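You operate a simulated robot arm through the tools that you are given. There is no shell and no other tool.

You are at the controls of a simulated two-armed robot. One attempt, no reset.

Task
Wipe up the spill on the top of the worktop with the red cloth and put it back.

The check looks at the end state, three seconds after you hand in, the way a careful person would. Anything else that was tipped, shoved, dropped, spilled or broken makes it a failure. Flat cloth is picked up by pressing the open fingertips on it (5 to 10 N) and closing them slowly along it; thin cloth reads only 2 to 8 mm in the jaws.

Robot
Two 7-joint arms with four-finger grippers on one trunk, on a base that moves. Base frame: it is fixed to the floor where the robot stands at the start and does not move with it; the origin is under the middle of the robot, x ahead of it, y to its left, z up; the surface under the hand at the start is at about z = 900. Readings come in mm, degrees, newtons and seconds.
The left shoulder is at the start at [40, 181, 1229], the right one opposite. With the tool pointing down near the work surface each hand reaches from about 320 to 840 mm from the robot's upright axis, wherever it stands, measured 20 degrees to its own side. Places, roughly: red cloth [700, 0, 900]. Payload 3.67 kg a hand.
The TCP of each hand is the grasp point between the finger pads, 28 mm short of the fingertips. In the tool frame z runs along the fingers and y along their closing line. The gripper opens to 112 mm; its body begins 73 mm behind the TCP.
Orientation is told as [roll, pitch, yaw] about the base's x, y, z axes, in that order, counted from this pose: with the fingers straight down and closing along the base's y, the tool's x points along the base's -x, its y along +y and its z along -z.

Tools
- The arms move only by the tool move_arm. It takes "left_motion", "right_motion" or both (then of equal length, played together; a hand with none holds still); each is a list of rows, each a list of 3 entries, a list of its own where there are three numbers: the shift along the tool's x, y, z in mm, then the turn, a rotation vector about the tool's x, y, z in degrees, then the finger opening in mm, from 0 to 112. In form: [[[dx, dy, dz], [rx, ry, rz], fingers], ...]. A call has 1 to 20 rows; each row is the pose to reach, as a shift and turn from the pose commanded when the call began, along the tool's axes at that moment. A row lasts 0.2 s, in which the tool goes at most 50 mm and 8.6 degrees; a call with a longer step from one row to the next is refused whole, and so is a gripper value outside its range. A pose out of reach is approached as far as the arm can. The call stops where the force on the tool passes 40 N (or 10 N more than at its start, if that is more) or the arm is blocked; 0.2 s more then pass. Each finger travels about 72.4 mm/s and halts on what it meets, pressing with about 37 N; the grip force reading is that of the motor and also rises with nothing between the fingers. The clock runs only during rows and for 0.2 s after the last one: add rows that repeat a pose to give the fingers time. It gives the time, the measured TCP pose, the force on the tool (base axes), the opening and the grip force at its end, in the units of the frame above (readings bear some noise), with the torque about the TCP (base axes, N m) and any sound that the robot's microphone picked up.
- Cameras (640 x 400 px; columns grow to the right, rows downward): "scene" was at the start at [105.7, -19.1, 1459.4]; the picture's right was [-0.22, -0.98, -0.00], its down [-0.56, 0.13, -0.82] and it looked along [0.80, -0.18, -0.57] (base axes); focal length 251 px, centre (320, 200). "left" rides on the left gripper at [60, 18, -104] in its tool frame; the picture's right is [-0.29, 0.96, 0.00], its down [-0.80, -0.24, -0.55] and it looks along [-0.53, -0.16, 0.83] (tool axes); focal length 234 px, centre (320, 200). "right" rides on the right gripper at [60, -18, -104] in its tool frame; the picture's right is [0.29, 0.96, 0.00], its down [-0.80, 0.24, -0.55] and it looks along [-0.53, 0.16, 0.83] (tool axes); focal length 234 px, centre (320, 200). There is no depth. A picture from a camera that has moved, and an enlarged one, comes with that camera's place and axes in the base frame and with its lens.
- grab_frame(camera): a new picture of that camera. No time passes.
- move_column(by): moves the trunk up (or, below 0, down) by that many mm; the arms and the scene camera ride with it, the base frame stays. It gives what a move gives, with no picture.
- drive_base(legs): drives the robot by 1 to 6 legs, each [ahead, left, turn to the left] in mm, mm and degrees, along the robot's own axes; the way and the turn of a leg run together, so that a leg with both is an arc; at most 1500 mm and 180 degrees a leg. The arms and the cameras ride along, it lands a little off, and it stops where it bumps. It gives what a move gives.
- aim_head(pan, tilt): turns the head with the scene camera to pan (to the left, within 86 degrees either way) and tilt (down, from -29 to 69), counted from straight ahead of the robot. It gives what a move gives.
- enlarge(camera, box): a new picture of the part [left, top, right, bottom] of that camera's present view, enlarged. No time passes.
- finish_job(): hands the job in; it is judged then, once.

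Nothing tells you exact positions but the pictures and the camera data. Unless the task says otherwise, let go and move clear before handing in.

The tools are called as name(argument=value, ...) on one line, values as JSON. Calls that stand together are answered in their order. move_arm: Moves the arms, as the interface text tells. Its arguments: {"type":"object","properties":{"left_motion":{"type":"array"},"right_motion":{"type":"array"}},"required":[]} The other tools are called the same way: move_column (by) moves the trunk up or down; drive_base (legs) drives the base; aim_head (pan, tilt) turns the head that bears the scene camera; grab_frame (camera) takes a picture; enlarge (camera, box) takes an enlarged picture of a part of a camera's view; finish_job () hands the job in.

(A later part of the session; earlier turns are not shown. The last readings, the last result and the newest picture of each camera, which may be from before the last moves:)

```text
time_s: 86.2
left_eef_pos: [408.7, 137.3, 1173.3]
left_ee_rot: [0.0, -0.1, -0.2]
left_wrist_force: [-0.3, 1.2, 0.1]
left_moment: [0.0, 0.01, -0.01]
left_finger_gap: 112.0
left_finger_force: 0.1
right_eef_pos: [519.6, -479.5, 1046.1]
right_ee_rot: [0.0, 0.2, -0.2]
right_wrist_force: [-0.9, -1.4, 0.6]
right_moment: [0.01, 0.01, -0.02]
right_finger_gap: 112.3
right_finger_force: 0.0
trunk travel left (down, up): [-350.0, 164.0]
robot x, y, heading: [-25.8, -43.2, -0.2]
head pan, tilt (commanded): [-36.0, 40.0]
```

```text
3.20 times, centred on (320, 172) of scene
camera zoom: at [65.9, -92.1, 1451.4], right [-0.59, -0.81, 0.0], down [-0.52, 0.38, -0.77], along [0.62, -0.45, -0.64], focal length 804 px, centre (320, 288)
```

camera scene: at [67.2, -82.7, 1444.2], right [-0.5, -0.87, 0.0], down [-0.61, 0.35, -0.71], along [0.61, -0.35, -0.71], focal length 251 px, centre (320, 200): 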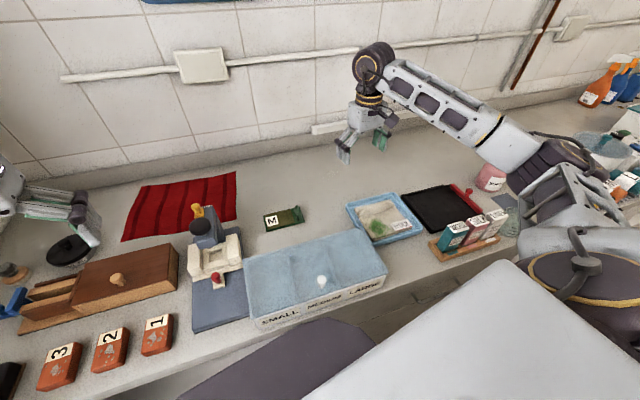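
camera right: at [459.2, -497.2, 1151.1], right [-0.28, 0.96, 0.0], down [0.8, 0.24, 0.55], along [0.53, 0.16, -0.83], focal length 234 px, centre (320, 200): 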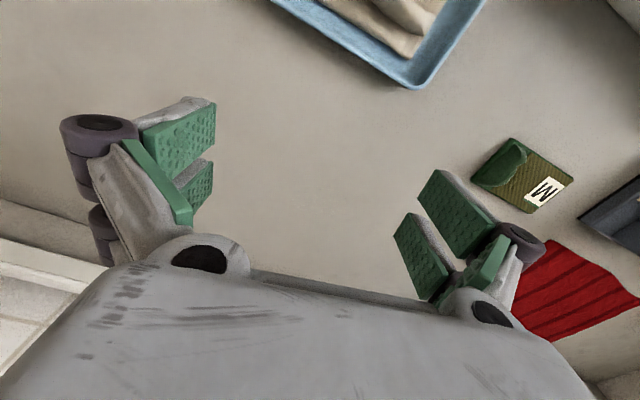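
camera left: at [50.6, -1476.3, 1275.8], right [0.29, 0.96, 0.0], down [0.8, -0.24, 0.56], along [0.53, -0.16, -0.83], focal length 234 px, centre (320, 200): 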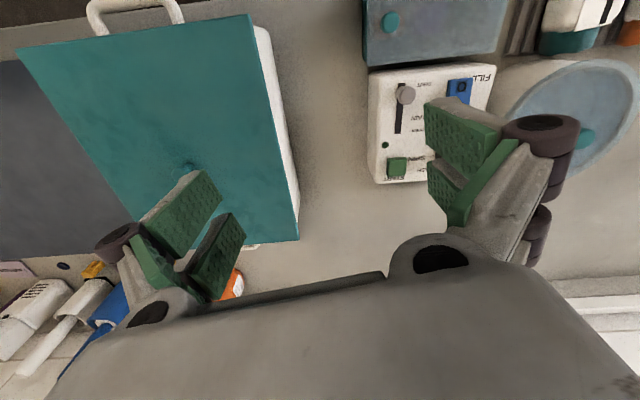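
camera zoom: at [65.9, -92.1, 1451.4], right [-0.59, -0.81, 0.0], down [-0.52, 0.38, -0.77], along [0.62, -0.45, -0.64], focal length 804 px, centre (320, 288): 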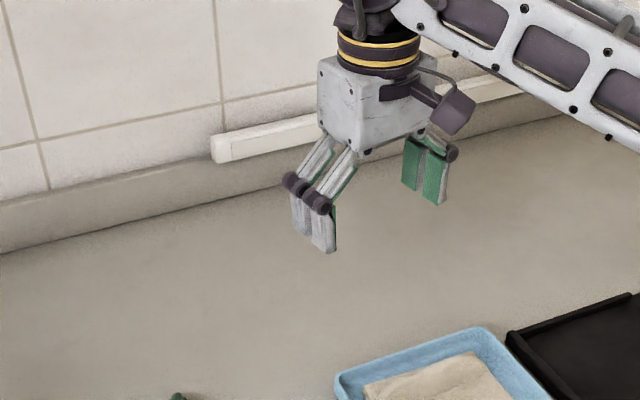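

The outline appears again at about (622, -453), so three views agree: a clear spill roughly 70 × 50 mm there. The cloth measures about 300 × 220 mm with corners near (882,110), (804,-177), (591,-114) and (666,173). I'll move the right hand above its right short edge, turned to match the edge, with fingers partly open.

move_arm(right_motion=[[[-10, 20, -20], [0, 0, 0], 100], [[-30, 62, -25], [0, 0, 2], 90], [[-52, 104, -25], [0, 0, 4], 80], [[-74, 146, -25], [0, 0, 6], 70], [[-96, 188, -25], [0, 0, 8], 70], [[-118, 230, -25], [0, 0, 10], 70], [[-140, 272, -25], [0, 0, 12], 70], [[-162, 316, -25], [0, 0, 14], 70], [[-182, 356, -25], [0, 0, 15], 70], [[-187, 368, -20], [0, 0, 15], 70], [[-187, 368, -20], [0, 0, 15], 70]])

aim_head(pan=-5, tilt=40)

grab_frame(camera="scene")

grab_frame(camera="right")

grab_frame(camera="left")

```text
time_s: 88.6
left_eef_pos: [407.9, 138.3, 1173.7]
left_ee_rot: [0.0, -0.1, -0.2]
left_wrist_force: [0.1, -0.1, 0.2]
left_moment: [0.02, -0.01, -0.01]
left_finger_gap: 111.9
left_finger_force: 0.0
right_eef_pos: [708.8, -113.9, 1064.3]
right_ee_rot: [0.0, 0.0, -15.1]
right_wrist_force: [0.5, -0.2, -0.1]
right_moment: [0.0, 0.02, 0.02]
right_finger_gap: 70.3
right_finger_force: 0.0
trunk travel left (down, up): [-350.0, 164.0]
robot x, y, heading: [-24.1, -43.2, 0.0]
head pan, tilt (commanded): [-36.0, 40.0]
```

```text
time_s: 89.5
left_eef_pos: [408.6, 138.7, 1173.8]
left_ee_rot: [0.1, -0.1, -0.2]
left_wrist_force: [0.3, 0.2, -0.7]
left_moment: [0.01, -0.02, 0.0]
left_finger_gap: 112.4
left_finger_force: 0.1
right_eef_pos: [709.8, -113.6, 1064.5]
right_ee_rot: [0.0, 0.2, -15.1]
right_wrist_force: [-0.3, -0.1, -0.4]
right_moment: [0.01, -0.01, -0.01]
right_finger_gap: 69.9
right_finger_force: 0.0
trunk travel left (down, up): [-350.0, 164.0]
robot x, y, heading: [-23.7, -39.9, 0.2]
head pan, tilt (commanded): [-5.0, 40.0]
```

```text
taken
camera scene: at [81.9, -49.8, 1451.4], right [-0.09, -1.0, 0.0], down [-0.64, 0.06, -0.77], along [0.76, -0.07, -0.64], focal length 251 px, centre (320, 200)
```

scene: 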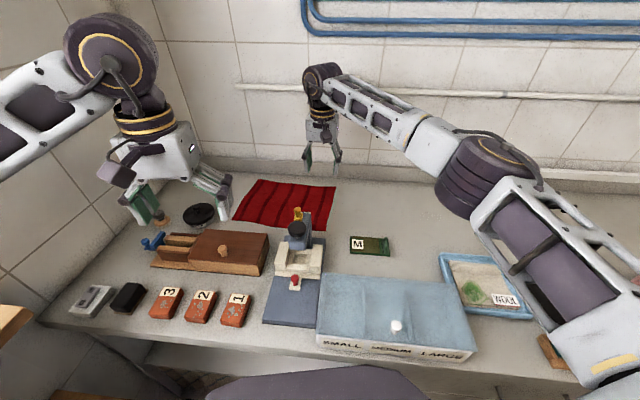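

```text
taken
camera right: at [645.5, -115.7, 1168.6], right [-0.03, 1.0, 0.0], down [0.83, 0.02, 0.55], along [0.55, 0.01, -0.83], focal length 234 px, centre (320, 200)
```

right: 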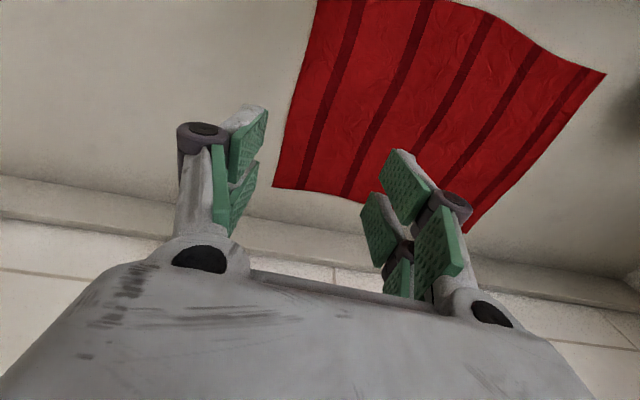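

```text
taken
camera left: at [348.0, 157.0, 1277.0], right [0.29, 0.96, 0.0], down [0.8, -0.24, 0.56], along [0.53, -0.16, -0.83], focal length 234 px, centre (320, 200)
```

left: 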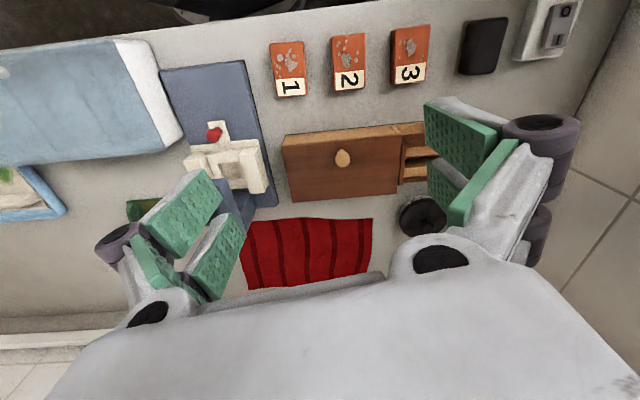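

The hand is centred about 35 mm inside the cloth's right edge, as planned. I'll descend to just above the cloth.

move_arm(right_motion=[[[0, 0, 40], [0, 0, 0], 70], [[0, 0, 80], [0, 0, 0], 70], [[0, 0, 105], [0, 0, 0], 70], [[0, 0, 122], [0, 0, 0], 70], [[0, 0, 127], [0, 0, 0], 70], [[0, 0, 127], [0, 0, 0], 70]])

grab_frame(camera="scene")

grab_frame(camera="right")

```text
time_s: 91.0
left_eef_pos: [408.6, 137.4, 1174.3]
left_ee_rot: [0.0, -0.1, -0.2]
left_wrist_force: [0.4, 0.3, -0.5]
left_moment: [0.0, 0.0, 0.0]
left_finger_gap: 112.2
left_finger_force: 0.1
right_eef_pos: [708.5, -112.9, 936.2]
right_ee_rot: [-0.1, 0.2, -15.1]
right_wrist_force: [-0.7, -0.6, -0.2]
right_moment: [0.01, 0.01, -0.01]
right_finger_gap: 70.0
right_finger_force: 0.0
trunk travel left (down, up): [-350.0, 164.0]
robot x, y, heading: [-23.1, -41.5, 0.1]
head pan, tilt (commanded): [-5.0, 40.0]
```

```text
taken
camera scene: at [81.9, -49.5, 1451.4], right [-0.09, -1.0, 0.0], down [-0.64, 0.06, -0.77], along [0.76, -0.07, -0.64], focal length 251 px, centre (320, 200)
```

scene: 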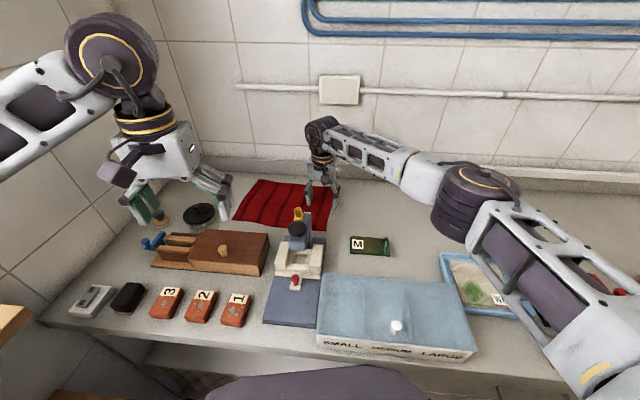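

```text
taken
camera right: at [645.4, -115.6, 1041.5], right [-0.03, 1.0, 0.0], down [0.83, 0.02, 0.55], along [0.55, 0.01, -0.83], focal length 234 px, centre (320, 200)
```

right: 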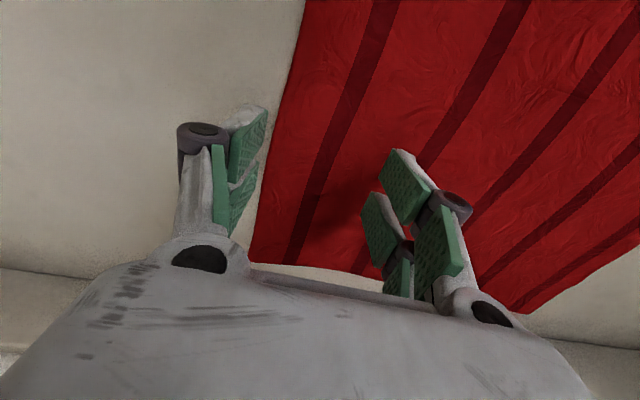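

The outer fingertip is right at the cloth's edge, so I'll shift 15 mm inward, narrow to 60 mm, and lower in small steps until there is light contact.

move_arm(right_motion=[[[0, 8, 0], [0, 0, 0], 65], [[0, 15, 0], [0, 0, 0], 60], [[0, 15, 2], [0, 0, 0], 60], [[0, 15, 4], [0, 0, 0], 60], [[0, 15, 4], [0, 0, 0], 60]])

grab_frame(camera="right")

```text
time_s: 92.2
left_eef_pos: [408.4, 139.7, 1172.8]
left_ee_rot: [-0.1, -0.1, -0.3]
left_wrist_force: [0.0, -0.7, 0.3]
left_moment: [0.01, 0.02, -0.03]
left_finger_gap: 112.0
left_finger_force: 0.2
right_eef_pos: [712.9, -99.2, 933.2]
right_ee_rot: [0.0, 0.2, -15.2]
right_wrist_force: [0.2, -0.1, 0.0]
right_moment: [0.02, 0.02, -0.01]
right_finger_gap: 59.7
right_finger_force: 0.1
trunk travel left (down, up): [-350.0, 164.0]
robot x, y, heading: [-23.3, -43.0, 0.1]
head pan, tilt (commanded): [-5.0, 40.0]
```

```text
taken
camera right: at [649.3, -100.9, 1037.9], right [-0.03, 1.0, 0.0], down [0.83, 0.02, 0.55], along [0.55, 0.01, -0.83], focal length 234 px, centre (320, 200)
```

right: 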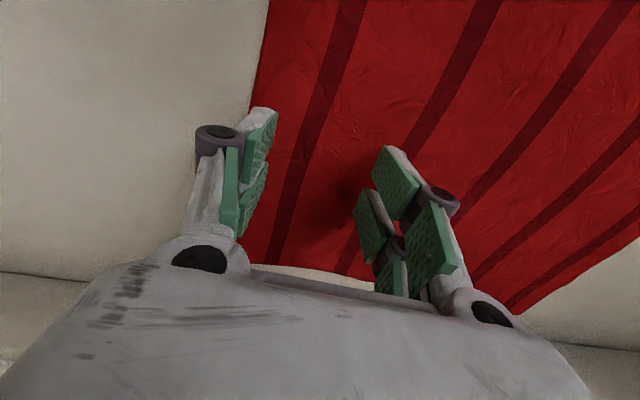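

Both fingertips are now over the cloth. I'll lower a few millimetres and read the force.

move_arm(right_motion=[[[0, 0, 1], [0, 0, 0], 60], [[0, 0, 2], [0, 0, 0], 60], [[0, 0, 3], [0, 0, 0], 60], [[0, 0, 3], [0, 0, 0], 60]])

```text
time_s: 93.2
left_eef_pos: [408.6, 138.4, 1172.7]
left_ee_rot: [0.0, -0.1, -0.3]
left_wrist_force: [0.2, 0.0, -0.6]
left_moment: [-0.04, 0.0, 0.0]
left_finger_gap: 111.8
left_finger_force: 0.0
right_eef_pos: [713.4, -98.7, 929.1]
right_ee_rot: [-0.1, 0.1, -15.1]
right_wrist_force: [-1.2, -1.0, 1.0]
right_moment: [0.03, -0.02, -0.02]
right_finger_gap: 59.8
right_finger_force: 0.2
trunk travel left (down, up): [-350.0, 164.0]
robot x, y, heading: [-25.2, -37.0, 0.1]
head pan, tilt (commanded): [-5.0, 40.0]
```

No real contact yet at z ≈ 929. I'll go down a bit further in 1 mm steps.

move_arm(right_motion=[[[0, 0, 1], [0, 0, 0], 60], [[0, 0, 1.5], [0, 0, 0], 60], [[0, 0, 2], [0, 0, 0], 60], [[0, 0, 2], [0, 0, 0], 60]])

```text
time_s: 94.2
left_eef_pos: [406.8, 137.9, 1172.5]
left_ee_rot: [-0.1, -0.1, -0.2]
left_wrist_force: [-0.5, 0.2, -0.1]
left_moment: [0.0, 0.01, 0.0]
left_finger_gap: 111.9
left_finger_force: 0.0
right_eef_pos: [712.9, -98.7, 928.6]
right_ee_rot: [0.0, 0.1, -15.3]
right_wrist_force: [-0.1, -0.4, 0.4]
right_moment: [-0.05, 0.01, -0.01]
right_finger_gap: 59.9
right_finger_force: 0.0
trunk travel left (down, up): [-350.0, 164.0]
robot x, y, heading: [-24.9, -40.4, -0.1]
head pan, tilt (commanded): [-5.0, 40.0]
```

move_arm(right_motion=[[[0, 0, 1], [0, 0, 0], 60], [[0, 0, 2], [0, 0, 0], 60], [[0, 0, 2], [0, 0, 0], 60]])

```text
time_s: 95.0
left_eef_pos: [408.0, 139.4, 1174.8]
left_ee_rot: [0.1, -0.1, -0.2]
left_wrist_force: [-0.4, -0.1, 0.2]
left_moment: [0.0, -0.03, 0.03]
left_finger_gap: 112.1
left_finger_force: 0.0
right_eef_pos: [712.1, -98.9, 926.7]
right_ee_rot: [0.0, 0.0, -15.2]
right_wrist_force: [0.1, 0.1, 0.7]
right_moment: [-0.04, 0.05, 0.01]
right_finger_gap: 59.9
right_finger_force: 0.4
trunk travel left (down, up): [-350.0, 164.0]
robot x, y, heading: [-22.6, -44.3, -0.1]
head pan, tilt (commanded): [-5.0, 40.0]
```

Still no contact force; I'll continue downward slowly.

move_arm(right_motion=[[[0, 0, 1], [0, 0, 0], 60], [[0, 0, 1.5], [0, 0, 0], 60], [[0, 0, 1.5], [0, 0, 0], 60]])

```text
time_s: 95.8
left_eef_pos: [407.0, 139.7, 1173.4]
left_ee_rot: [0.0, -0.1, -0.2]
left_wrist_force: [-0.7, -0.3, -0.6]
left_moment: [-0.01, -0.01, -0.02]
left_finger_gap: 112.1
left_finger_force: 0.0
right_eef_pos: [712.4, -97.7, 927.3]
right_ee_rot: [0.0, -0.1, -15.2]
right_wrist_force: [1.5, -0.9, 12.4]
right_moment: [-0.08, 0.04, 0.02]
right_finger_gap: 61.0
right_finger_force: 0.4
trunk travel left (down, up): [-350.0, 164.0]
robot x, y, heading: [-24.3, -41.8, -0.1]
head pan, tilt (commanded): [-5.0, 40.0]
```

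Contact now at about 12 N. I'll ease up half a millimetre and close slowly along the cloth, checking force halfway.

move_arm(right_motion=[[[0, 0, -0.5], [0, 0, 0], 60], [[0, 0, -0.5], [0, 0, 0], 57], [[0, 0, -0.5], [0, 0, 0], 54], [[0, 0, -0.5], [0, 0, 0], 51], [[0, 0, -0.5], [0, 0, 0], 48], [[0, 0, -0.5], [0, 0, 0], 45], [[0, 0, -0.5], [0, 0, 0], 42]])

grab_frame(camera="right")

```text
time_s: 97.3
left_eef_pos: [405.9, 139.2, 1174.7]
left_ee_rot: [0.0, -0.2, -0.2]
left_wrist_force: [0.1, 0.3, 0.2]
left_moment: [0.01, 0.0, 0.03]
left_finger_gap: 111.8
left_finger_force: 0.1
right_eef_pos: [711.7, -97.9, 927.9]
right_ee_rot: [0.1, -0.1, -15.2]
right_wrist_force: [0.2, 0.8, 27.6]
right_moment: [0.08, -0.01, -0.02]
right_finger_gap: 40.8
right_finger_force: 8.7
trunk travel left (down, up): [-350.0, 164.0]
robot x, y, heading: [-24.2, -40.6, -0.3]
head pan, tilt (commanded): [-5.0, 40.0]
```

```text
taken
camera right: at [647.9, -100.9, 1032.4], right [-0.03, 1.0, 0.0], down [0.83, 0.02, 0.56], along [0.56, 0.02, -0.83], focal length 234 px, centre (320, 200)
```

right: 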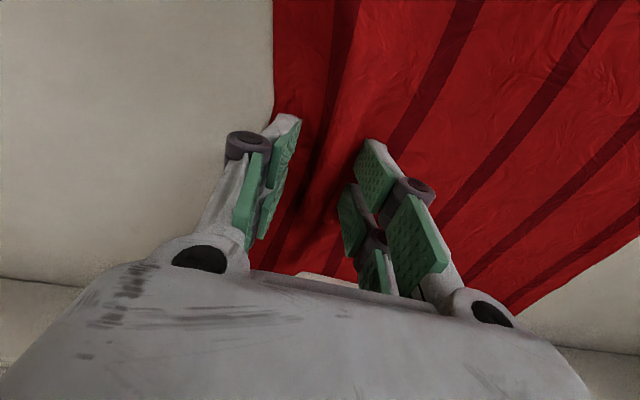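

The cloth is gathering into a fold, but the downward force rose to 28 N. I'll ease up 2 mm and continue closing slowly with a slight rise.

move_arm(right_motion=[[[0, 0, -2.0], [0, 0, 0], 42], [[0, 0, -2.2], [0, 0, 0], 39], [[0, 0, -2.5], [0, 0, 0], 36], [[0, 0, -2.8], [0, 0, 0], 33], [[0, 0, -3.0], [0, 0, 0], 30]])

grab_frame(camera="right")

```text
time_s: 98.5
left_eef_pos: [407.2, 139.5, 1174.9]
left_ee_rot: [0.0, -0.2, -0.1]
left_wrist_force: [-1.1, -0.3, -0.4]
left_moment: [0.0, -0.01, 0.01]
left_finger_gap: 112.2
left_finger_force: 0.0
right_eef_pos: [711.2, -98.5, 929.0]
right_ee_rot: [-0.1, 0.0, -15.2]
right_wrist_force: [-0.7, -0.8, 14.2]
right_moment: [-0.16, 0.11, -0.03]
right_finger_gap: 30.3
right_finger_force: 0.1
trunk travel left (down, up): [-350.0, 164.0]
robot x, y, heading: [-22.0, -44.5, -0.2]
head pan, tilt (commanded): [-5.0, 40.0]
```

```text
taken
camera right: at [648.0, -101.0, 1033.2], right [-0.03, 1.0, 0.0], down [0.83, 0.02, 0.55], along [0.55, 0.01, -0.83], focal length 234 px, centre (320, 200)
```

right: 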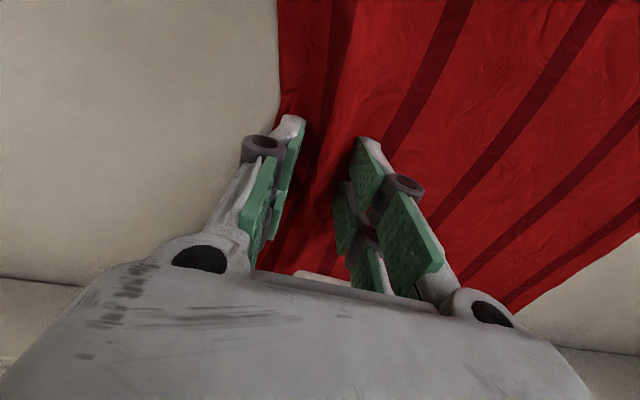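

The cloth is bunching between the fingers, with 14 N down. I'll continue closing with a small rise.

move_arm(right_motion=[[[0, 0, -0.6], [0, 0, 0], 27], [[0, 0, -0.9], [0, 0, 0], 24], [[0, 0, -1.2], [0, 0, 0], 21], [[0, 0, -1.5], [0, 0, 0], 18], [[0, 0, -1.8], [0, 0, 0], 15]])

grab_frame(camera="right")

```text
time_s: 99.8
left_eef_pos: [408.2, 137.7, 1173.9]
left_ee_rot: [0.1, -0.1, -0.2]
left_wrist_force: [0.4, 0.4, 0.3]
left_moment: [0.0, -0.01, -0.01]
left_finger_gap: 111.9
left_finger_force: 0.1
right_eef_pos: [713.6, -99.1, 929.1]
right_ee_rot: [0.0, 0.1, -15.2]
right_wrist_force: [0.3, -0.4, 0.4]
right_moment: [0.01, 0.02, 0.01]
right_finger_gap: 15.0
right_finger_force: 0.0
trunk travel left (down, up): [-350.0, 164.0]
robot x, y, heading: [-23.9, -41.2, 0.1]
head pan, tilt (commanded): [-5.0, 40.0]
```

```text
taken
camera right: at [650.2, -101.1, 1034.0], right [-0.03, 1.0, 0.0], down [0.83, 0.02, 0.55], along [0.55, 0.01, -0.83], focal length 234 px, centre (320, 200)
```

right: 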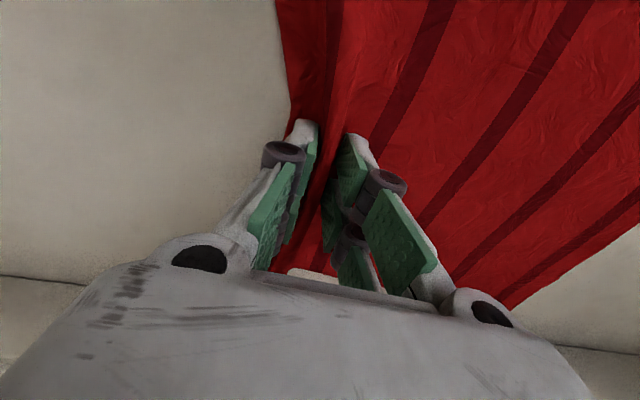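

The force dropped to zero while a ridge of cloth sits between the fingers. I'll lower 1.5 mm and close the rest of the way.

move_arm(right_motion=[[[0, 0, 1.0], [0, 0, 0], 15], [[0, 0, 1.5], [0, 0, 0], 13], [[0, 0, 1.5], [0, 0, 0], 10], [[0, 0, 1.5], [0, 0, 0], 7], [[0, 0, 1.5], [0, 0, 0], 4], [[0, 0, 1.5], [0, 0, 0], 1], [[0, 0, 1.5], [0, 0, 0], 0], [[0, 0, 1.5], [0, 0, 0], 0], [[0, 0, 1.5], [0, 0, 0], 0]])

grab_frame(camera="right")

```text
time_s: 101.8
left_eef_pos: [409.2, 138.9, 1173.7]
left_ee_rot: [0.0, -0.1, -0.2]
left_wrist_force: [-0.3, 1.0, 0.1]
left_moment: [-0.01, -0.02, 0.01]
left_finger_gap: 112.0
left_finger_force: 0.1
right_eef_pos: [711.7, -98.8, 928.7]
right_ee_rot: [0.0, 0.1, -15.2]
right_wrist_force: [0.0, 0.9, 4.2]
right_moment: [0.0, -0.03, 0.02]
right_finger_gap: 3.0
right_finger_force: 36.9
trunk travel left (down, up): [-350.0, 164.0]
robot x, y, heading: [-25.1, -45.0, -0.1]
head pan, tilt (commanded): [-5.0, 40.0]
```

```text
taken
camera right: at [649.5, -101.0, 1033.0], right [-0.03, 1.0, 0.0], down [0.83, 0.02, 0.55], along [0.55, 0.01, -0.83], focal length 234 px, centre (320, 200)
```

right: 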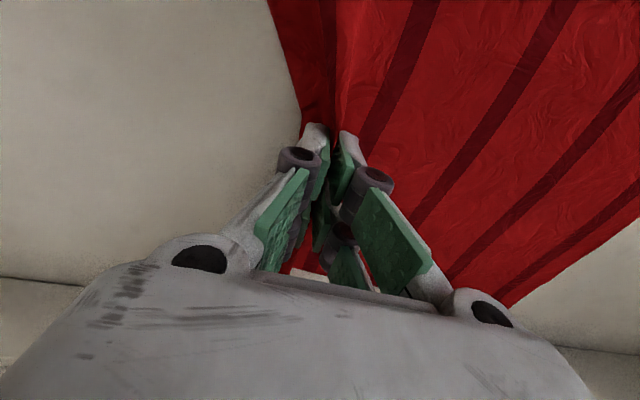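

The jaws read 3 mm with full grip, so cloth is held. I'll lift 30 mm to confirm.

move_arm(right_motion=[[[0, 0, -8], [0, 0, 0], 0], [[0, 0, -18], [0, 0, 0], 0], [[0, 0, -28], [0, 0, 0], 0], [[0, 0, -35], [0, 0, 0], 0], [[0, 0, -35], [0, 0, 0], 0]])

grab_frame(camera="right")

enlarge(camera="scene", box=[200, 110, 440, 260])

```text
time_s: 103.0
left_eef_pos: [408.6, 138.6, 1173.7]
left_ee_rot: [-0.1, -0.1, -0.2]
left_wrist_force: [-1.1, -0.8, -0.2]
left_moment: [0.0, -0.01, 0.01]
left_finger_gap: 111.9
left_finger_force: 0.1
right_eef_pos: [712.8, -97.0, 964.0]
right_ee_rot: [0.0, 0.1, -15.2]
right_wrist_force: [0.4, -0.2, 2.3]
right_moment: [-0.04, 0.01, 0.0]
right_finger_gap: 3.2
right_finger_force: 36.0
trunk travel left (down, up): [-350.0, 164.0]
robot x, y, heading: [-22.8, -42.4, -0.1]
head pan, tilt (commanded): [-5.0, 40.0]
```

```text
taken
camera right: at [649.5, -100.2, 1068.5], right [-0.03, 1.0, 0.0], down [0.83, 0.02, 0.55], along [0.55, 0.01, -0.83], focal length 234 px, centre (320, 200)
```

right: 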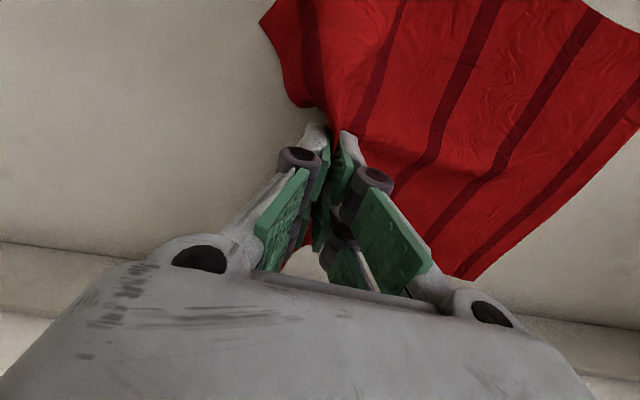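

```text
2.67 times, centred on (320, 185) of scene
camera zoom: at [81.8, -49.7, 1451.4], right [-0.09, -1.0, 0.0], down [-0.64, 0.06, -0.77], along [0.76, -0.07, -0.64], focal length 670 px, centre (320, 240)
```

zoom: 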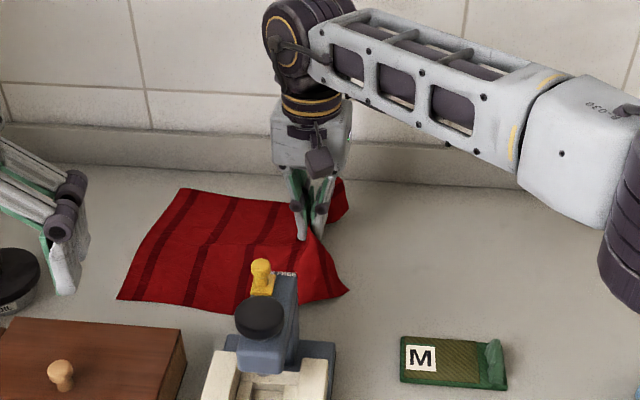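

The cloth is held firmly near its right edge. The straight line to the spill runs along the cloth's long axis and passes just clear of the M case, so I'll drag it low and slowly in that direction, starting with half the way.

move_arm(right_motion=[[[0, 0, 12], [0, 0, 0], 0], [[0, -5, 24], [0, 0, 0], 0], [[-4, -20, 26], [0, 0, 0], 0], [[-8, -38, 26], [0, 0, 0], 0], [[-12, -58, 26], [0, 0, 0], 0], [[-16, -78, 26], [0, 0, 0], 0], [[-18, -98, 26], [0, 0, 0], 0], [[-18, -118, 26], [0, 0, 0], 0], [[-18, -138, 26], [0, 0, 0], 0], [[-18, -158, 26], [0, 0, 0], 0], [[-18, -178, 26], [0, 0, 0], 0]])

aim_head(pan=-20, tilt=40)

grab_frame(camera="scene")

enlarge(camera="scene", box=[180, 130, 420, 280])

```text
time_s: 105.3
left_eef_pos: [407.1, 138.1, 1174.6]
left_ee_rot: [-0.1, 0.0, -0.2]
left_wrist_force: [-0.6, 0.8, -0.8]
left_moment: [0.01, 0.0, 0.01]
left_finger_gap: 112.3
left_finger_force: 0.1
right_eef_pos: [684.2, -276.1, 938.6]
right_ee_rot: [0.0, 0.0, -15.2]
right_wrist_force: [0.3, 0.5, 1.2]
right_moment: [-0.01, -0.02, 0.01]
right_finger_gap: 2.5
right_finger_force: 34.5
trunk travel left (down, up): [-350.0, 164.0]
robot x, y, heading: [-20.4, -45.1, -0.1]
head pan, tilt (commanded): [-5.0, 40.0]
```

```text
time_s: 106.1
left_eef_pos: [407.5, 138.3, 1173.9]
left_ee_rot: [0.0, 0.0, -0.2]
left_wrist_force: [0.5, 0.4, -0.4]
left_moment: [0.03, 0.02, -0.01]
left_finger_gap: 112.0
left_finger_force: 0.0
right_eef_pos: [683.1, -274.3, 940.4]
right_ee_rot: [0.0, 0.0, -15.2]
right_wrist_force: [-0.5, 0.4, 2.9]
right_moment: [-0.1, -0.01, 0.01]
right_finger_gap: 1.1
right_finger_force: 33.6
trunk travel left (down, up): [-350.0, 164.0]
robot x, y, heading: [-21.4, -44.1, -0.4]
head pan, tilt (commanded): [-20.0, 40.0]
```

```text
taken
camera scene: at [77.0, -70.9, 1451.4], right [-0.34, -0.94, 0.0], down [-0.6, 0.22, -0.77], along [0.72, -0.26, -0.64], focal length 251 px, centre (320, 200)
```

scene: 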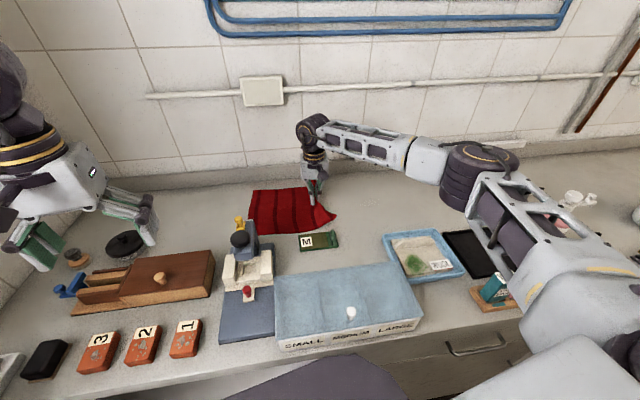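

```text
2.67 times, centred on (300, 205) of scene
camera zoom: at [77.0, -70.9, 1451.4], right [-0.34, -0.94, 0.0], down [-0.6, 0.22, -0.77], along [0.72, -0.26, -0.64], focal length 670 px, centre (373, 187)
```

zoom: 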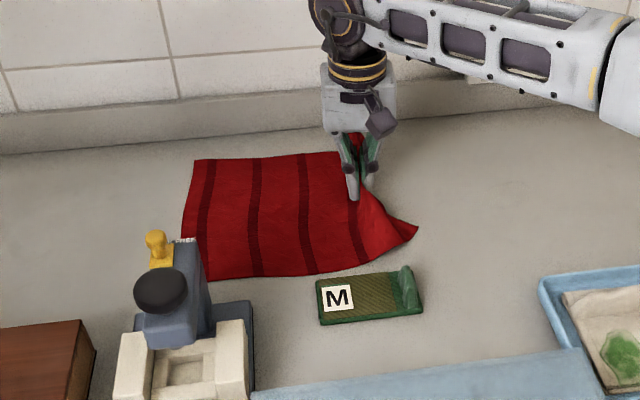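

The drag is working: the cloth followed flat and passed clear of the M case. The jaw reading fell to about 1 mm, so I'll check the grip before continuing.

grab_frame(camera="right")

enlarge(camera="right", box=[240, 80, 440, 205])

enlarge(camera="scene", box=[280, 165, 360, 215])

move_arm(right_motion=[[[0, 0, 0], [0, 0, 0], 0]])

```text
taken
camera right: at [620.1, -276.7, 1043.5], right [-0.03, 1.0, 0.0], down [0.83, 0.02, 0.55], along [0.55, 0.01, -0.83], focal length 234 px, centre (320, 200)
```

right: 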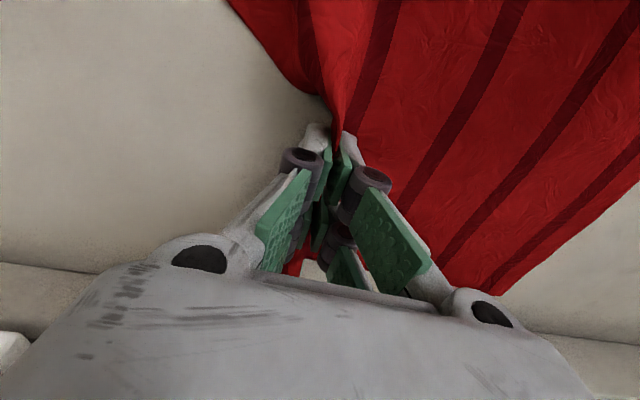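

```text
3.20 times, centred on (340, 142) of right
camera zoom: at [620.1, -276.7, 1043.5], right [-0.03, 1.0, 0.0], down [0.83, 0.02, 0.55], along [0.55, 0.01, -0.83], focal length 749 px, centre (256, 384)
```

zoom: 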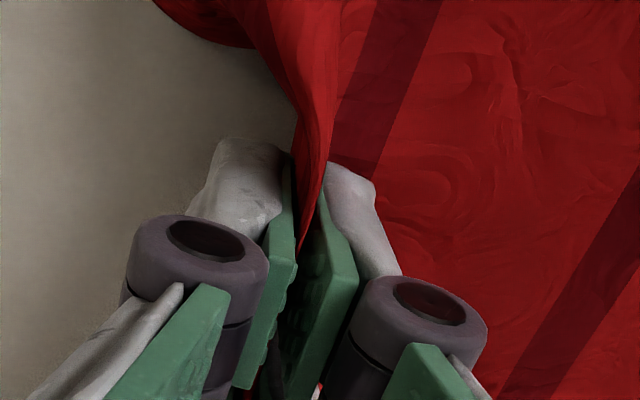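

```text
8.00 times, centred on (320, 190) of scene
camera zoom: at [77.0, -70.9, 1451.4], right [-0.34, -0.94, 0.0], down [-0.6, 0.22, -0.77], along [0.72, -0.26, -0.64], focal length 2009 px, centre (320, 280)
```

zoom: 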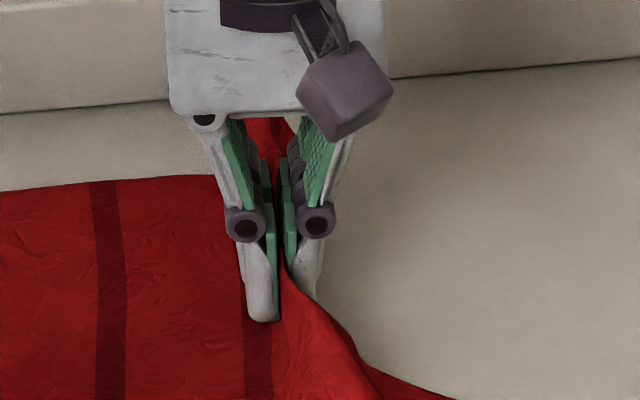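

```text
time_s: 106.5
left_eef_pos: [409.0, 138.9, 1173.5]
left_ee_rot: [0.1, -0.1, -0.2]
left_wrist_force: [-0.2, -0.1, -0.9]
left_moment: [0.05, 0.0, 0.01]
left_finger_gap: 111.9
left_finger_force: 0.1
right_eef_pos: [683.0, -275.9, 939.1]
right_ee_rot: [0.0, 0.1, -15.2]
right_wrist_force: [-0.8, -1.0, 2.6]
right_moment: [0.03, -0.03, 0.0]
right_finger_gap: 1.6
right_finger_force: 37.6
trunk travel left (down, up): [-350.0, 164.0]
robot x, y, heading: [-21.5, -39.4, -0.5]
head pan, tilt (commanded): [-20.0, 40.0]
```

The fold is still well seated between the pads. I'll continue the drag to the spill, at the same low height.

move_arm(right_motion=[[[0, -12, 0], [0, 0, 0], 0], [[0, -28, 0], [0, 0, 0], 0], [[0, -44, 0], [0, 0, 0], 0], [[0, -60, 0], [0, 0, 0], 0], [[0, -76, 0], [0, 0, 0], 0], [[0, -92, 0], [0, 0, 0], 0], [[0, -108, 0], [0, 0, 0], 0], [[0, -124, 0], [0, 0, 0], 0], [[0, -140, 0], [0, 0, 0], 0], [[0, -156, 0], [0, 0, 0], 0], [[0, -172, 0], [0, 0, 0], 0]])

aim_head(pan=-30, tilt=40)

enlarge(camera="scene", box=[200, 120, 440, 270])

grab_frame(camera="right")

```text
time_s: 108.9
left_eef_pos: [408.1, 138.8, 1174.4]
left_ee_rot: [0.0, -0.1, -0.2]
left_wrist_force: [-0.4, 0.4, -0.6]
left_moment: [0.01, 0.02, -0.01]
left_finger_gap: 111.9
left_finger_force: 0.0
right_eef_pos: [637.5, -441.3, 939.3]
right_ee_rot: [0.0, -0.1, -15.3]
right_wrist_force: [0.4, 1.1, 2.1]
right_moment: [0.01, 0.05, -0.03]
right_finger_gap: 2.3
right_finger_force: 39.6
trunk travel left (down, up): [-350.0, 164.0]
robot x, y, heading: [-24.6, -45.5, -0.2]
head pan, tilt (commanded): [-20.0, 40.0]
```

```text
time_s: 109.6
left_eef_pos: [408.1, 138.5, 1174.2]
left_ee_rot: [0.1, -0.1, -0.2]
left_wrist_force: [0.6, 0.1, 0.2]
left_moment: [0.0, 0.01, 0.01]
left_finger_gap: 111.9
left_finger_force: 0.2
right_eef_pos: [637.4, -441.0, 936.7]
right_ee_rot: [-0.1, 0.1, -15.2]
right_wrist_force: [-0.3, 0.9, 0.3]
right_moment: [0.03, -0.01, 0.01]
right_finger_gap: 2.1
right_finger_force: 35.0
trunk travel left (down, up): [-350.0, 164.0]
robot x, y, heading: [-25.6, -41.4, -0.1]
head pan, tilt (commanded): [-30.0, 40.0]
```

```text
2.67 times, centred on (320, 195) of scene
camera zoom: at [70.7, -84.4, 1451.4], right [-0.5, -0.87, 0.0], down [-0.56, 0.32, -0.77], along [0.66, -0.38, -0.64], focal length 670 px, centre (320, 213)
```

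zoom: 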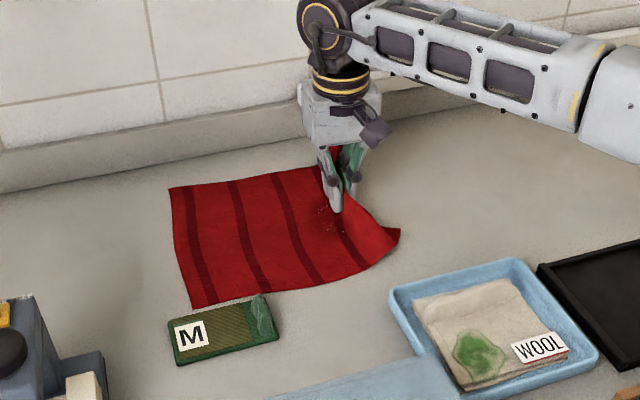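

```text
taken
camera right: at [574.8, -442.6, 1042.6], right [-0.03, 1.0, 0.0], down [0.83, 0.02, 0.55], along [0.55, 0.01, -0.83], focal length 234 px, centre (320, 200)
```

right: 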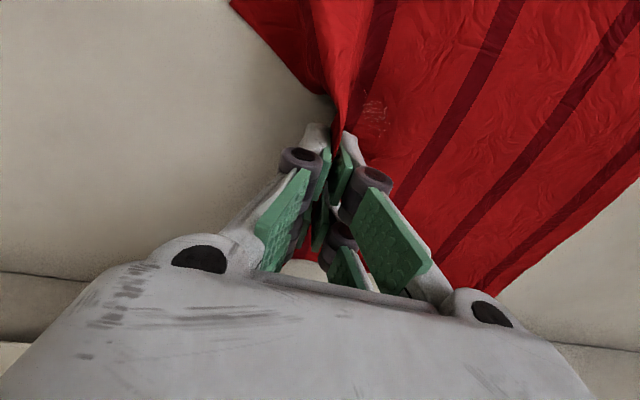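

Light specks show through the cloth right next to the fingertips, at about (605, -410), so the spill is beneath it. Now I'll lower until the fingertips press the cloth on the worktop.

move_arm(right_motion=[[[0, 0, 3], [0, 0, 0], 0], [[0, 0, 6], [0, 0, 0], 0], [[0, 0, 8], [0, 0, 0], 0], [[0, 0, 9], [0, 0, 0], 0], [[0, 0, 9], [0, 0, 0], 0]])

```text
time_s: 110.8
left_eef_pos: [409.2, 137.3, 1173.7]
left_ee_rot: [0.0, -0.1, -0.2]
left_wrist_force: [0.1, -0.3, -0.6]
left_moment: [0.0, -0.01, -0.02]
left_finger_gap: 112.0
left_finger_force: 0.1
right_eef_pos: [637.6, -439.8, 929.3]
right_ee_rot: [0.0, 0.1, -15.2]
right_wrist_force: [-0.2, -0.8, -3.9]
right_moment: [-0.06, -0.01, 0.0]
right_finger_gap: 2.5
right_finger_force: 33.5
trunk travel left (down, up): [-350.0, 164.0]
robot x, y, heading: [-24.7, -44.0, 0.1]
head pan, tilt (commanded): [-30.0, 40.0]
```

move_arm(right_motion=[[[0, 0, 1], [0, 0, 0], 0], [[0, 0, 2], [0, 0, 0], 0], [[0, 0, 2], [0, 0, 0], 0]])

```text
time_s: 111.6
left_eef_pos: [407.8, 138.5, 1174.5]
left_ee_rot: [0.0, -0.2, -0.1]
left_wrist_force: [-0.1, 0.1, 0.3]
left_moment: [0.01, 0.02, 0.01]
left_finger_gap: 111.8
left_finger_force: 0.1
right_eef_pos: [638.3, -440.7, 928.0]
right_ee_rot: [0.0, -0.1, -15.2]
right_wrist_force: [0.9, 0.5, 3.3]
right_moment: [0.03, 0.0, -0.02]
right_finger_gap: 3.0
right_finger_force: 35.3
trunk travel left (down, up): [-350.0, 164.0]
robot x, y, heading: [-19.2, -41.9, -0.2]
head pan, tilt (commanded): [-30.0, 40.0]
```

About 3 N of pressure now. I'll press slightly more and make the first scrubbing strokes over the spill.

move_arm(right_motion=[[[0, 0, 0.7], [0, 0, 0], 0], [[-1.9, -15, 0.7], [0, 0, 0], 0], [[-3.9, -30, 0.7], [0, 0, 0], 0], [[-5.9, -45, 0.7], [0, 0, 0], 0], [[-7.8, -60, 0.7], [0, 0, 0], 0], [[5.7, -63.7, 0.7], [0, 0, 0], 0], [[7.7, -48.7, 0.7], [0, 0, 0], 0], [[9.6, -33.6, 0.7], [0, 0, 0], 0], [[11.6, -18.6, 0.7], [0, 0, 0], 0], [[13.5, -3.6, 0.7], [0, 0, 0], 0]])

grab_frame(camera="right")

enlarge(camera="scene", box=[200, 120, 440, 270])

```text
time_s: 113.8
left_eef_pos: [407.3, 138.4, 1173.2]
left_ee_rot: [-0.1, -0.2, -0.2]
left_wrist_force: [0.4, 0.4, -1.0]
left_moment: [0.0, 0.05, 0.0]
left_finger_gap: 112.0
left_finger_force: 0.1
right_eef_pos: [624.9, -439.7, 927.1]
right_ee_rot: [0.0, -0.1, -15.3]
right_wrist_force: [-3.5, -4.8, 24.8]
right_moment: [-0.07, 0.06, 0.05]
right_finger_gap: 2.6
right_finger_force: 40.1
trunk travel left (down, up): [-350.0, 164.0]
robot x, y, heading: [-20.6, -42.3, 0.0]
head pan, tilt (commanded): [-30.0, 40.0]
```

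```text
taken
camera right: at [560.8, -442.8, 1031.4], right [-0.03, 1.0, 0.0], down [0.83, 0.02, 0.55], along [0.55, 0.02, -0.83], focal length 234 px, centre (320, 200)
```

right: 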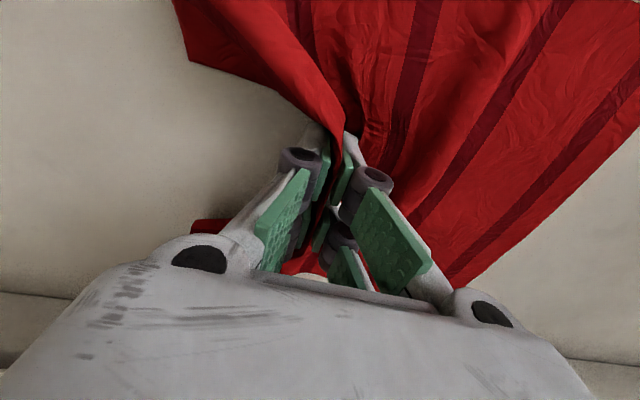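

```text
2.67 times, centred on (320, 195) of scene
camera zoom: at [69.4, -83.6, 1451.5], right [-0.5, -0.86, 0.0], down [-0.56, 0.32, -0.77], along [0.66, -0.38, -0.64], focal length 670 px, centre (320, 213)
```

zoom: 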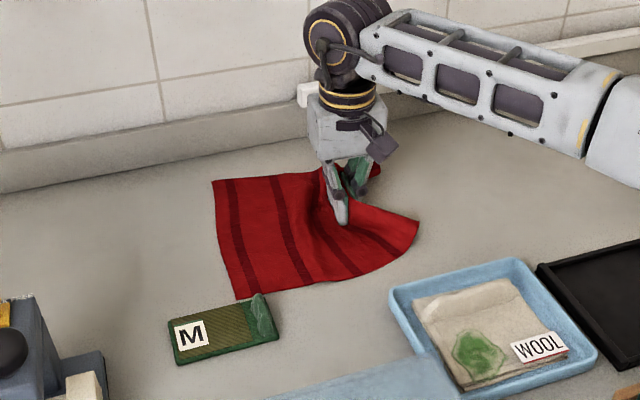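

The pressure has risen to 25 N on the bunched cloth, so I'll ease up 1.5 mm and continue the strokes over the remaining lanes.

move_arm(right_motion=[[[0, 0, -1.5], [0, 0, 0], 0], [[2, 15, -1.5], [0, 0, 0], 0], [[3.4, 28, -1.5], [0, 0, 0], 0], [[17.9, 24, -1.5], [0, 0, 0], 0], [[16.9, 9, -1.5], [0, 0, 0], 0], [[15, -6, -1.5], [0, 0, 0], 0], [[13, -21, -1.5], [0, 0, 0], 0], [[11, -36, -1.5], [0, 0, 0], 0], [[9, -51, -1.5], [0, 0, 0], 0], [[7.7, -64, -1.5], [0, 0, 0], 0]])

enlarge(camera="scene", box=[200, 120, 440, 270])

grab_frame(camera="right")

```text
time_s: 116.0
left_eef_pos: [407.6, 139.6, 1173.5]
left_ee_rot: [0.0, -0.1, -0.1]
left_wrist_force: [1.0, -0.5, -0.1]
left_moment: [0.02, 0.03, -0.03]
left_finger_gap: 111.9
left_finger_force: 0.0
right_eef_pos: [600.4, -500.2, 926.7]
right_ee_rot: [0.1, -0.1, -15.2]
right_wrist_force: [1.4, 1.2, 2.9]
right_moment: [-0.01, 0.01, -0.02]
right_finger_gap: 3.2
right_finger_force: 34.9
trunk travel left (down, up): [-350.0, 164.0]
robot x, y, heading: [-24.0, -41.9, 0.3]
head pan, tilt (commanded): [-30.0, 40.0]
```

```text
2.67 times, centred on (320, 195) of scene
camera zoom: at [70.2, -84.6, 1451.4], right [-0.5, -0.86, 0.0], down [-0.56, 0.32, -0.77], along [0.66, -0.38, -0.64], focal length 670 px, centre (320, 213)
```

zoom: 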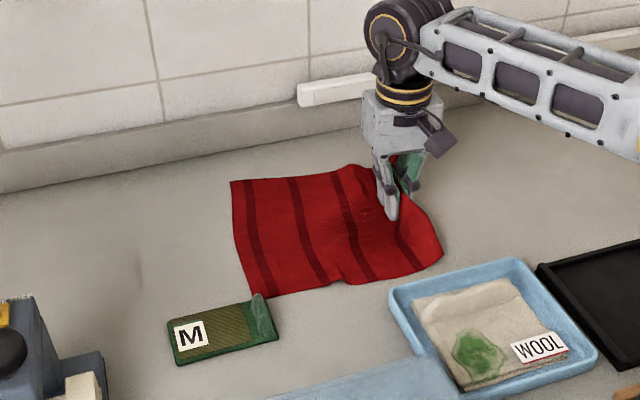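

```text
taken
camera right: at [536.3, -502.8, 1031.6], right [-0.03, 1.0, 0.0], down [0.83, 0.02, 0.55], along [0.55, 0.01, -0.83], focal length 234 px, centre (320, 200)
```

right: 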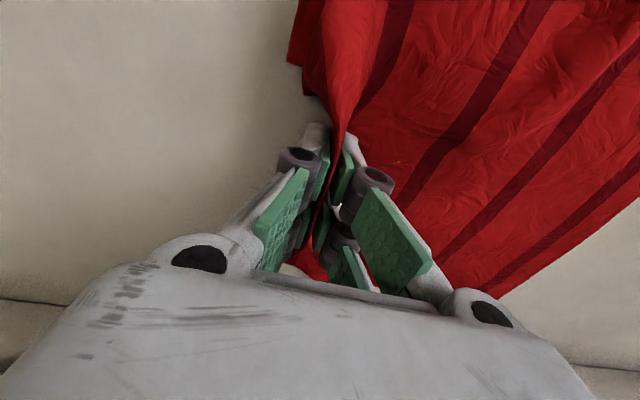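

The M case is untouched. I'll now scrub sideways in lanes across the spill.

move_arm(right_motion=[[[2.6, 9.7, 0.3], [0, 0, 0], 0], [[-11.9, 13.5, 0.3], [0, 0, 0], 0], [[-26.4, 17.4, 0.3], [0, 0, 0], 0], [[-40.9, 21.3, 0.3], [0, 0, 0], 0], [[-52.5, 24.4, 0.3], [0, 0, 0], 0], [[-47.8, 41.8, 0.3], [0, 0, 0], 0], [[-33.3, 37.9, 0.3], [0, 0, 0], 0], [[-18.8, 34, 0.3], [0, 0, 0], 0], [[-4.3, 30.2, 0.3], [0, 0, 0], 0], [[12.1, 25.8, 0.3], [0, 0, 0], 0]])

grab_frame(camera="right")

```text
time_s: 118.2
left_eef_pos: [406.7, 139.0, 1174.9]
left_ee_rot: [0.0, 0.0, -0.2]
left_wrist_force: [0.3, 0.3, 0.2]
left_moment: [0.02, -0.01, -0.04]
left_finger_gap: 112.1
left_finger_force: 0.1
right_eef_pos: [594.6, -472.2, 926.9]
right_ee_rot: [0.1, 0.1, -15.1]
right_wrist_force: [0.8, 2.3, 4.3]
right_moment: [0.12, 0.04, -0.02]
right_finger_gap: 3.9
right_finger_force: 40.9
trunk travel left (down, up): [-350.0, 164.0]
robot x, y, heading: [-21.1, -43.9, -0.2]
head pan, tilt (commanded): [-30.0, 40.0]
```

```text
taken
camera right: at [530.8, -474.4, 1031.6], right [-0.03, 1.0, 0.0], down [0.83, 0.02, 0.55], along [0.55, 0.02, -0.83], focal length 234 px, centre (320, 200)
```

right: 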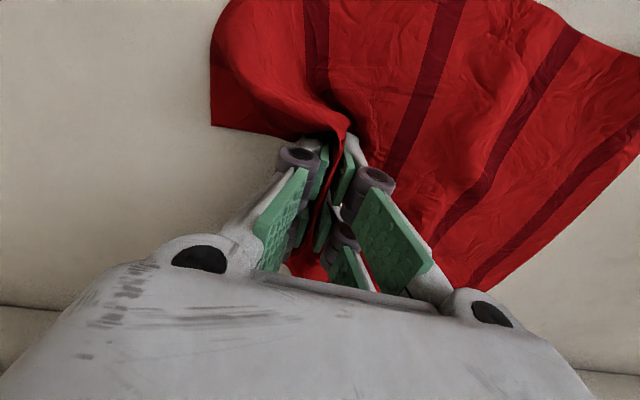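

Force is moderate and the cloth is spread under the fingers. I'll do the remaining lanes.

move_arm(right_motion=[[[5.2, 19.3, -0.3], [0, 0, 0], 0], [[-9.3, 23.2, -0.3], [0, 0, 0], 0], [[-23.8, 27, -0.3], [0, 0, 0], 0], [[-38.3, 30.9, -0.3], [0, 0, 0], 0], [[-52.8, 34.8, -0.3], [0, 0, 0], 0], [[-47.6, 54.1, -0.3], [0, 0, 0], 0], [[-33.1, 50.2, -0.3], [0, 0, 0], 0], [[-18.6, 46.4, -0.3], [0, 0, 0], 0], [[-4.1, 42.5, -0.3], [0, 0, 0], 0], [[10.3, 38.6, -0.3], [0, 0, 0], 0]])

grab_frame(camera="right")

enlarge(camera="scene", box=[200, 120, 440, 270])

```text
time_s: 120.4
left_eef_pos: [406.5, 138.6, 1173.7]
left_ee_rot: [0.1, -0.2, -0.2]
left_wrist_force: [-0.3, -1.1, -0.1]
left_moment: [0.01, -0.01, 0.01]
left_finger_gap: 111.8
left_finger_force: 0.0
right_eef_pos: [593.4, -432.7, 927.6]
right_ee_rot: [0.0, 0.1, -15.2]
right_wrist_force: [-1.9, -0.4, 1.9]
right_moment: [-0.14, -0.07, -0.05]
right_finger_gap: 1.7
right_finger_force: 35.7
trunk travel left (down, up): [-350.0, 164.0]
robot x, y, heading: [-21.7, -43.6, -0.2]
head pan, tilt (commanded): [-30.0, 40.0]
```

```text
taken
camera right: at [529.9, -434.3, 1032.1], right [-0.03, 1.0, 0.0], down [0.83, 0.02, 0.55], along [0.55, 0.02, -0.83], focal length 234 px, centre (320, 200)
```

right: 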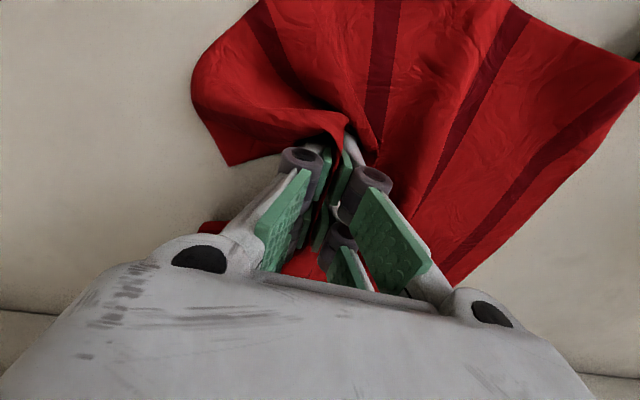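

```text
2.67 times, centred on (320, 195) of scene
camera zoom: at [69.9, -85.2, 1451.4], right [-0.5, -0.86, 0.0], down [-0.56, 0.32, -0.77], along [0.66, -0.38, -0.64], focal length 670 px, centre (320, 213)
```

zoom: 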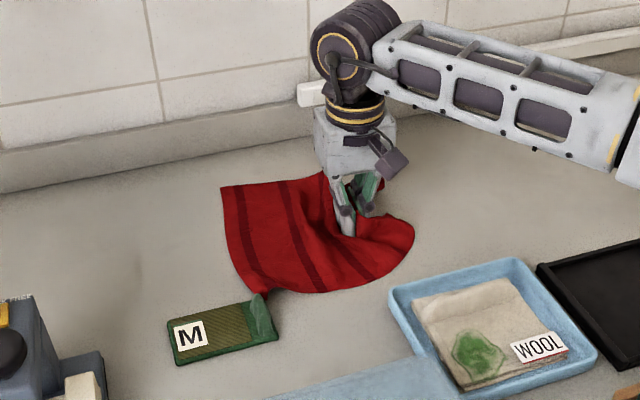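

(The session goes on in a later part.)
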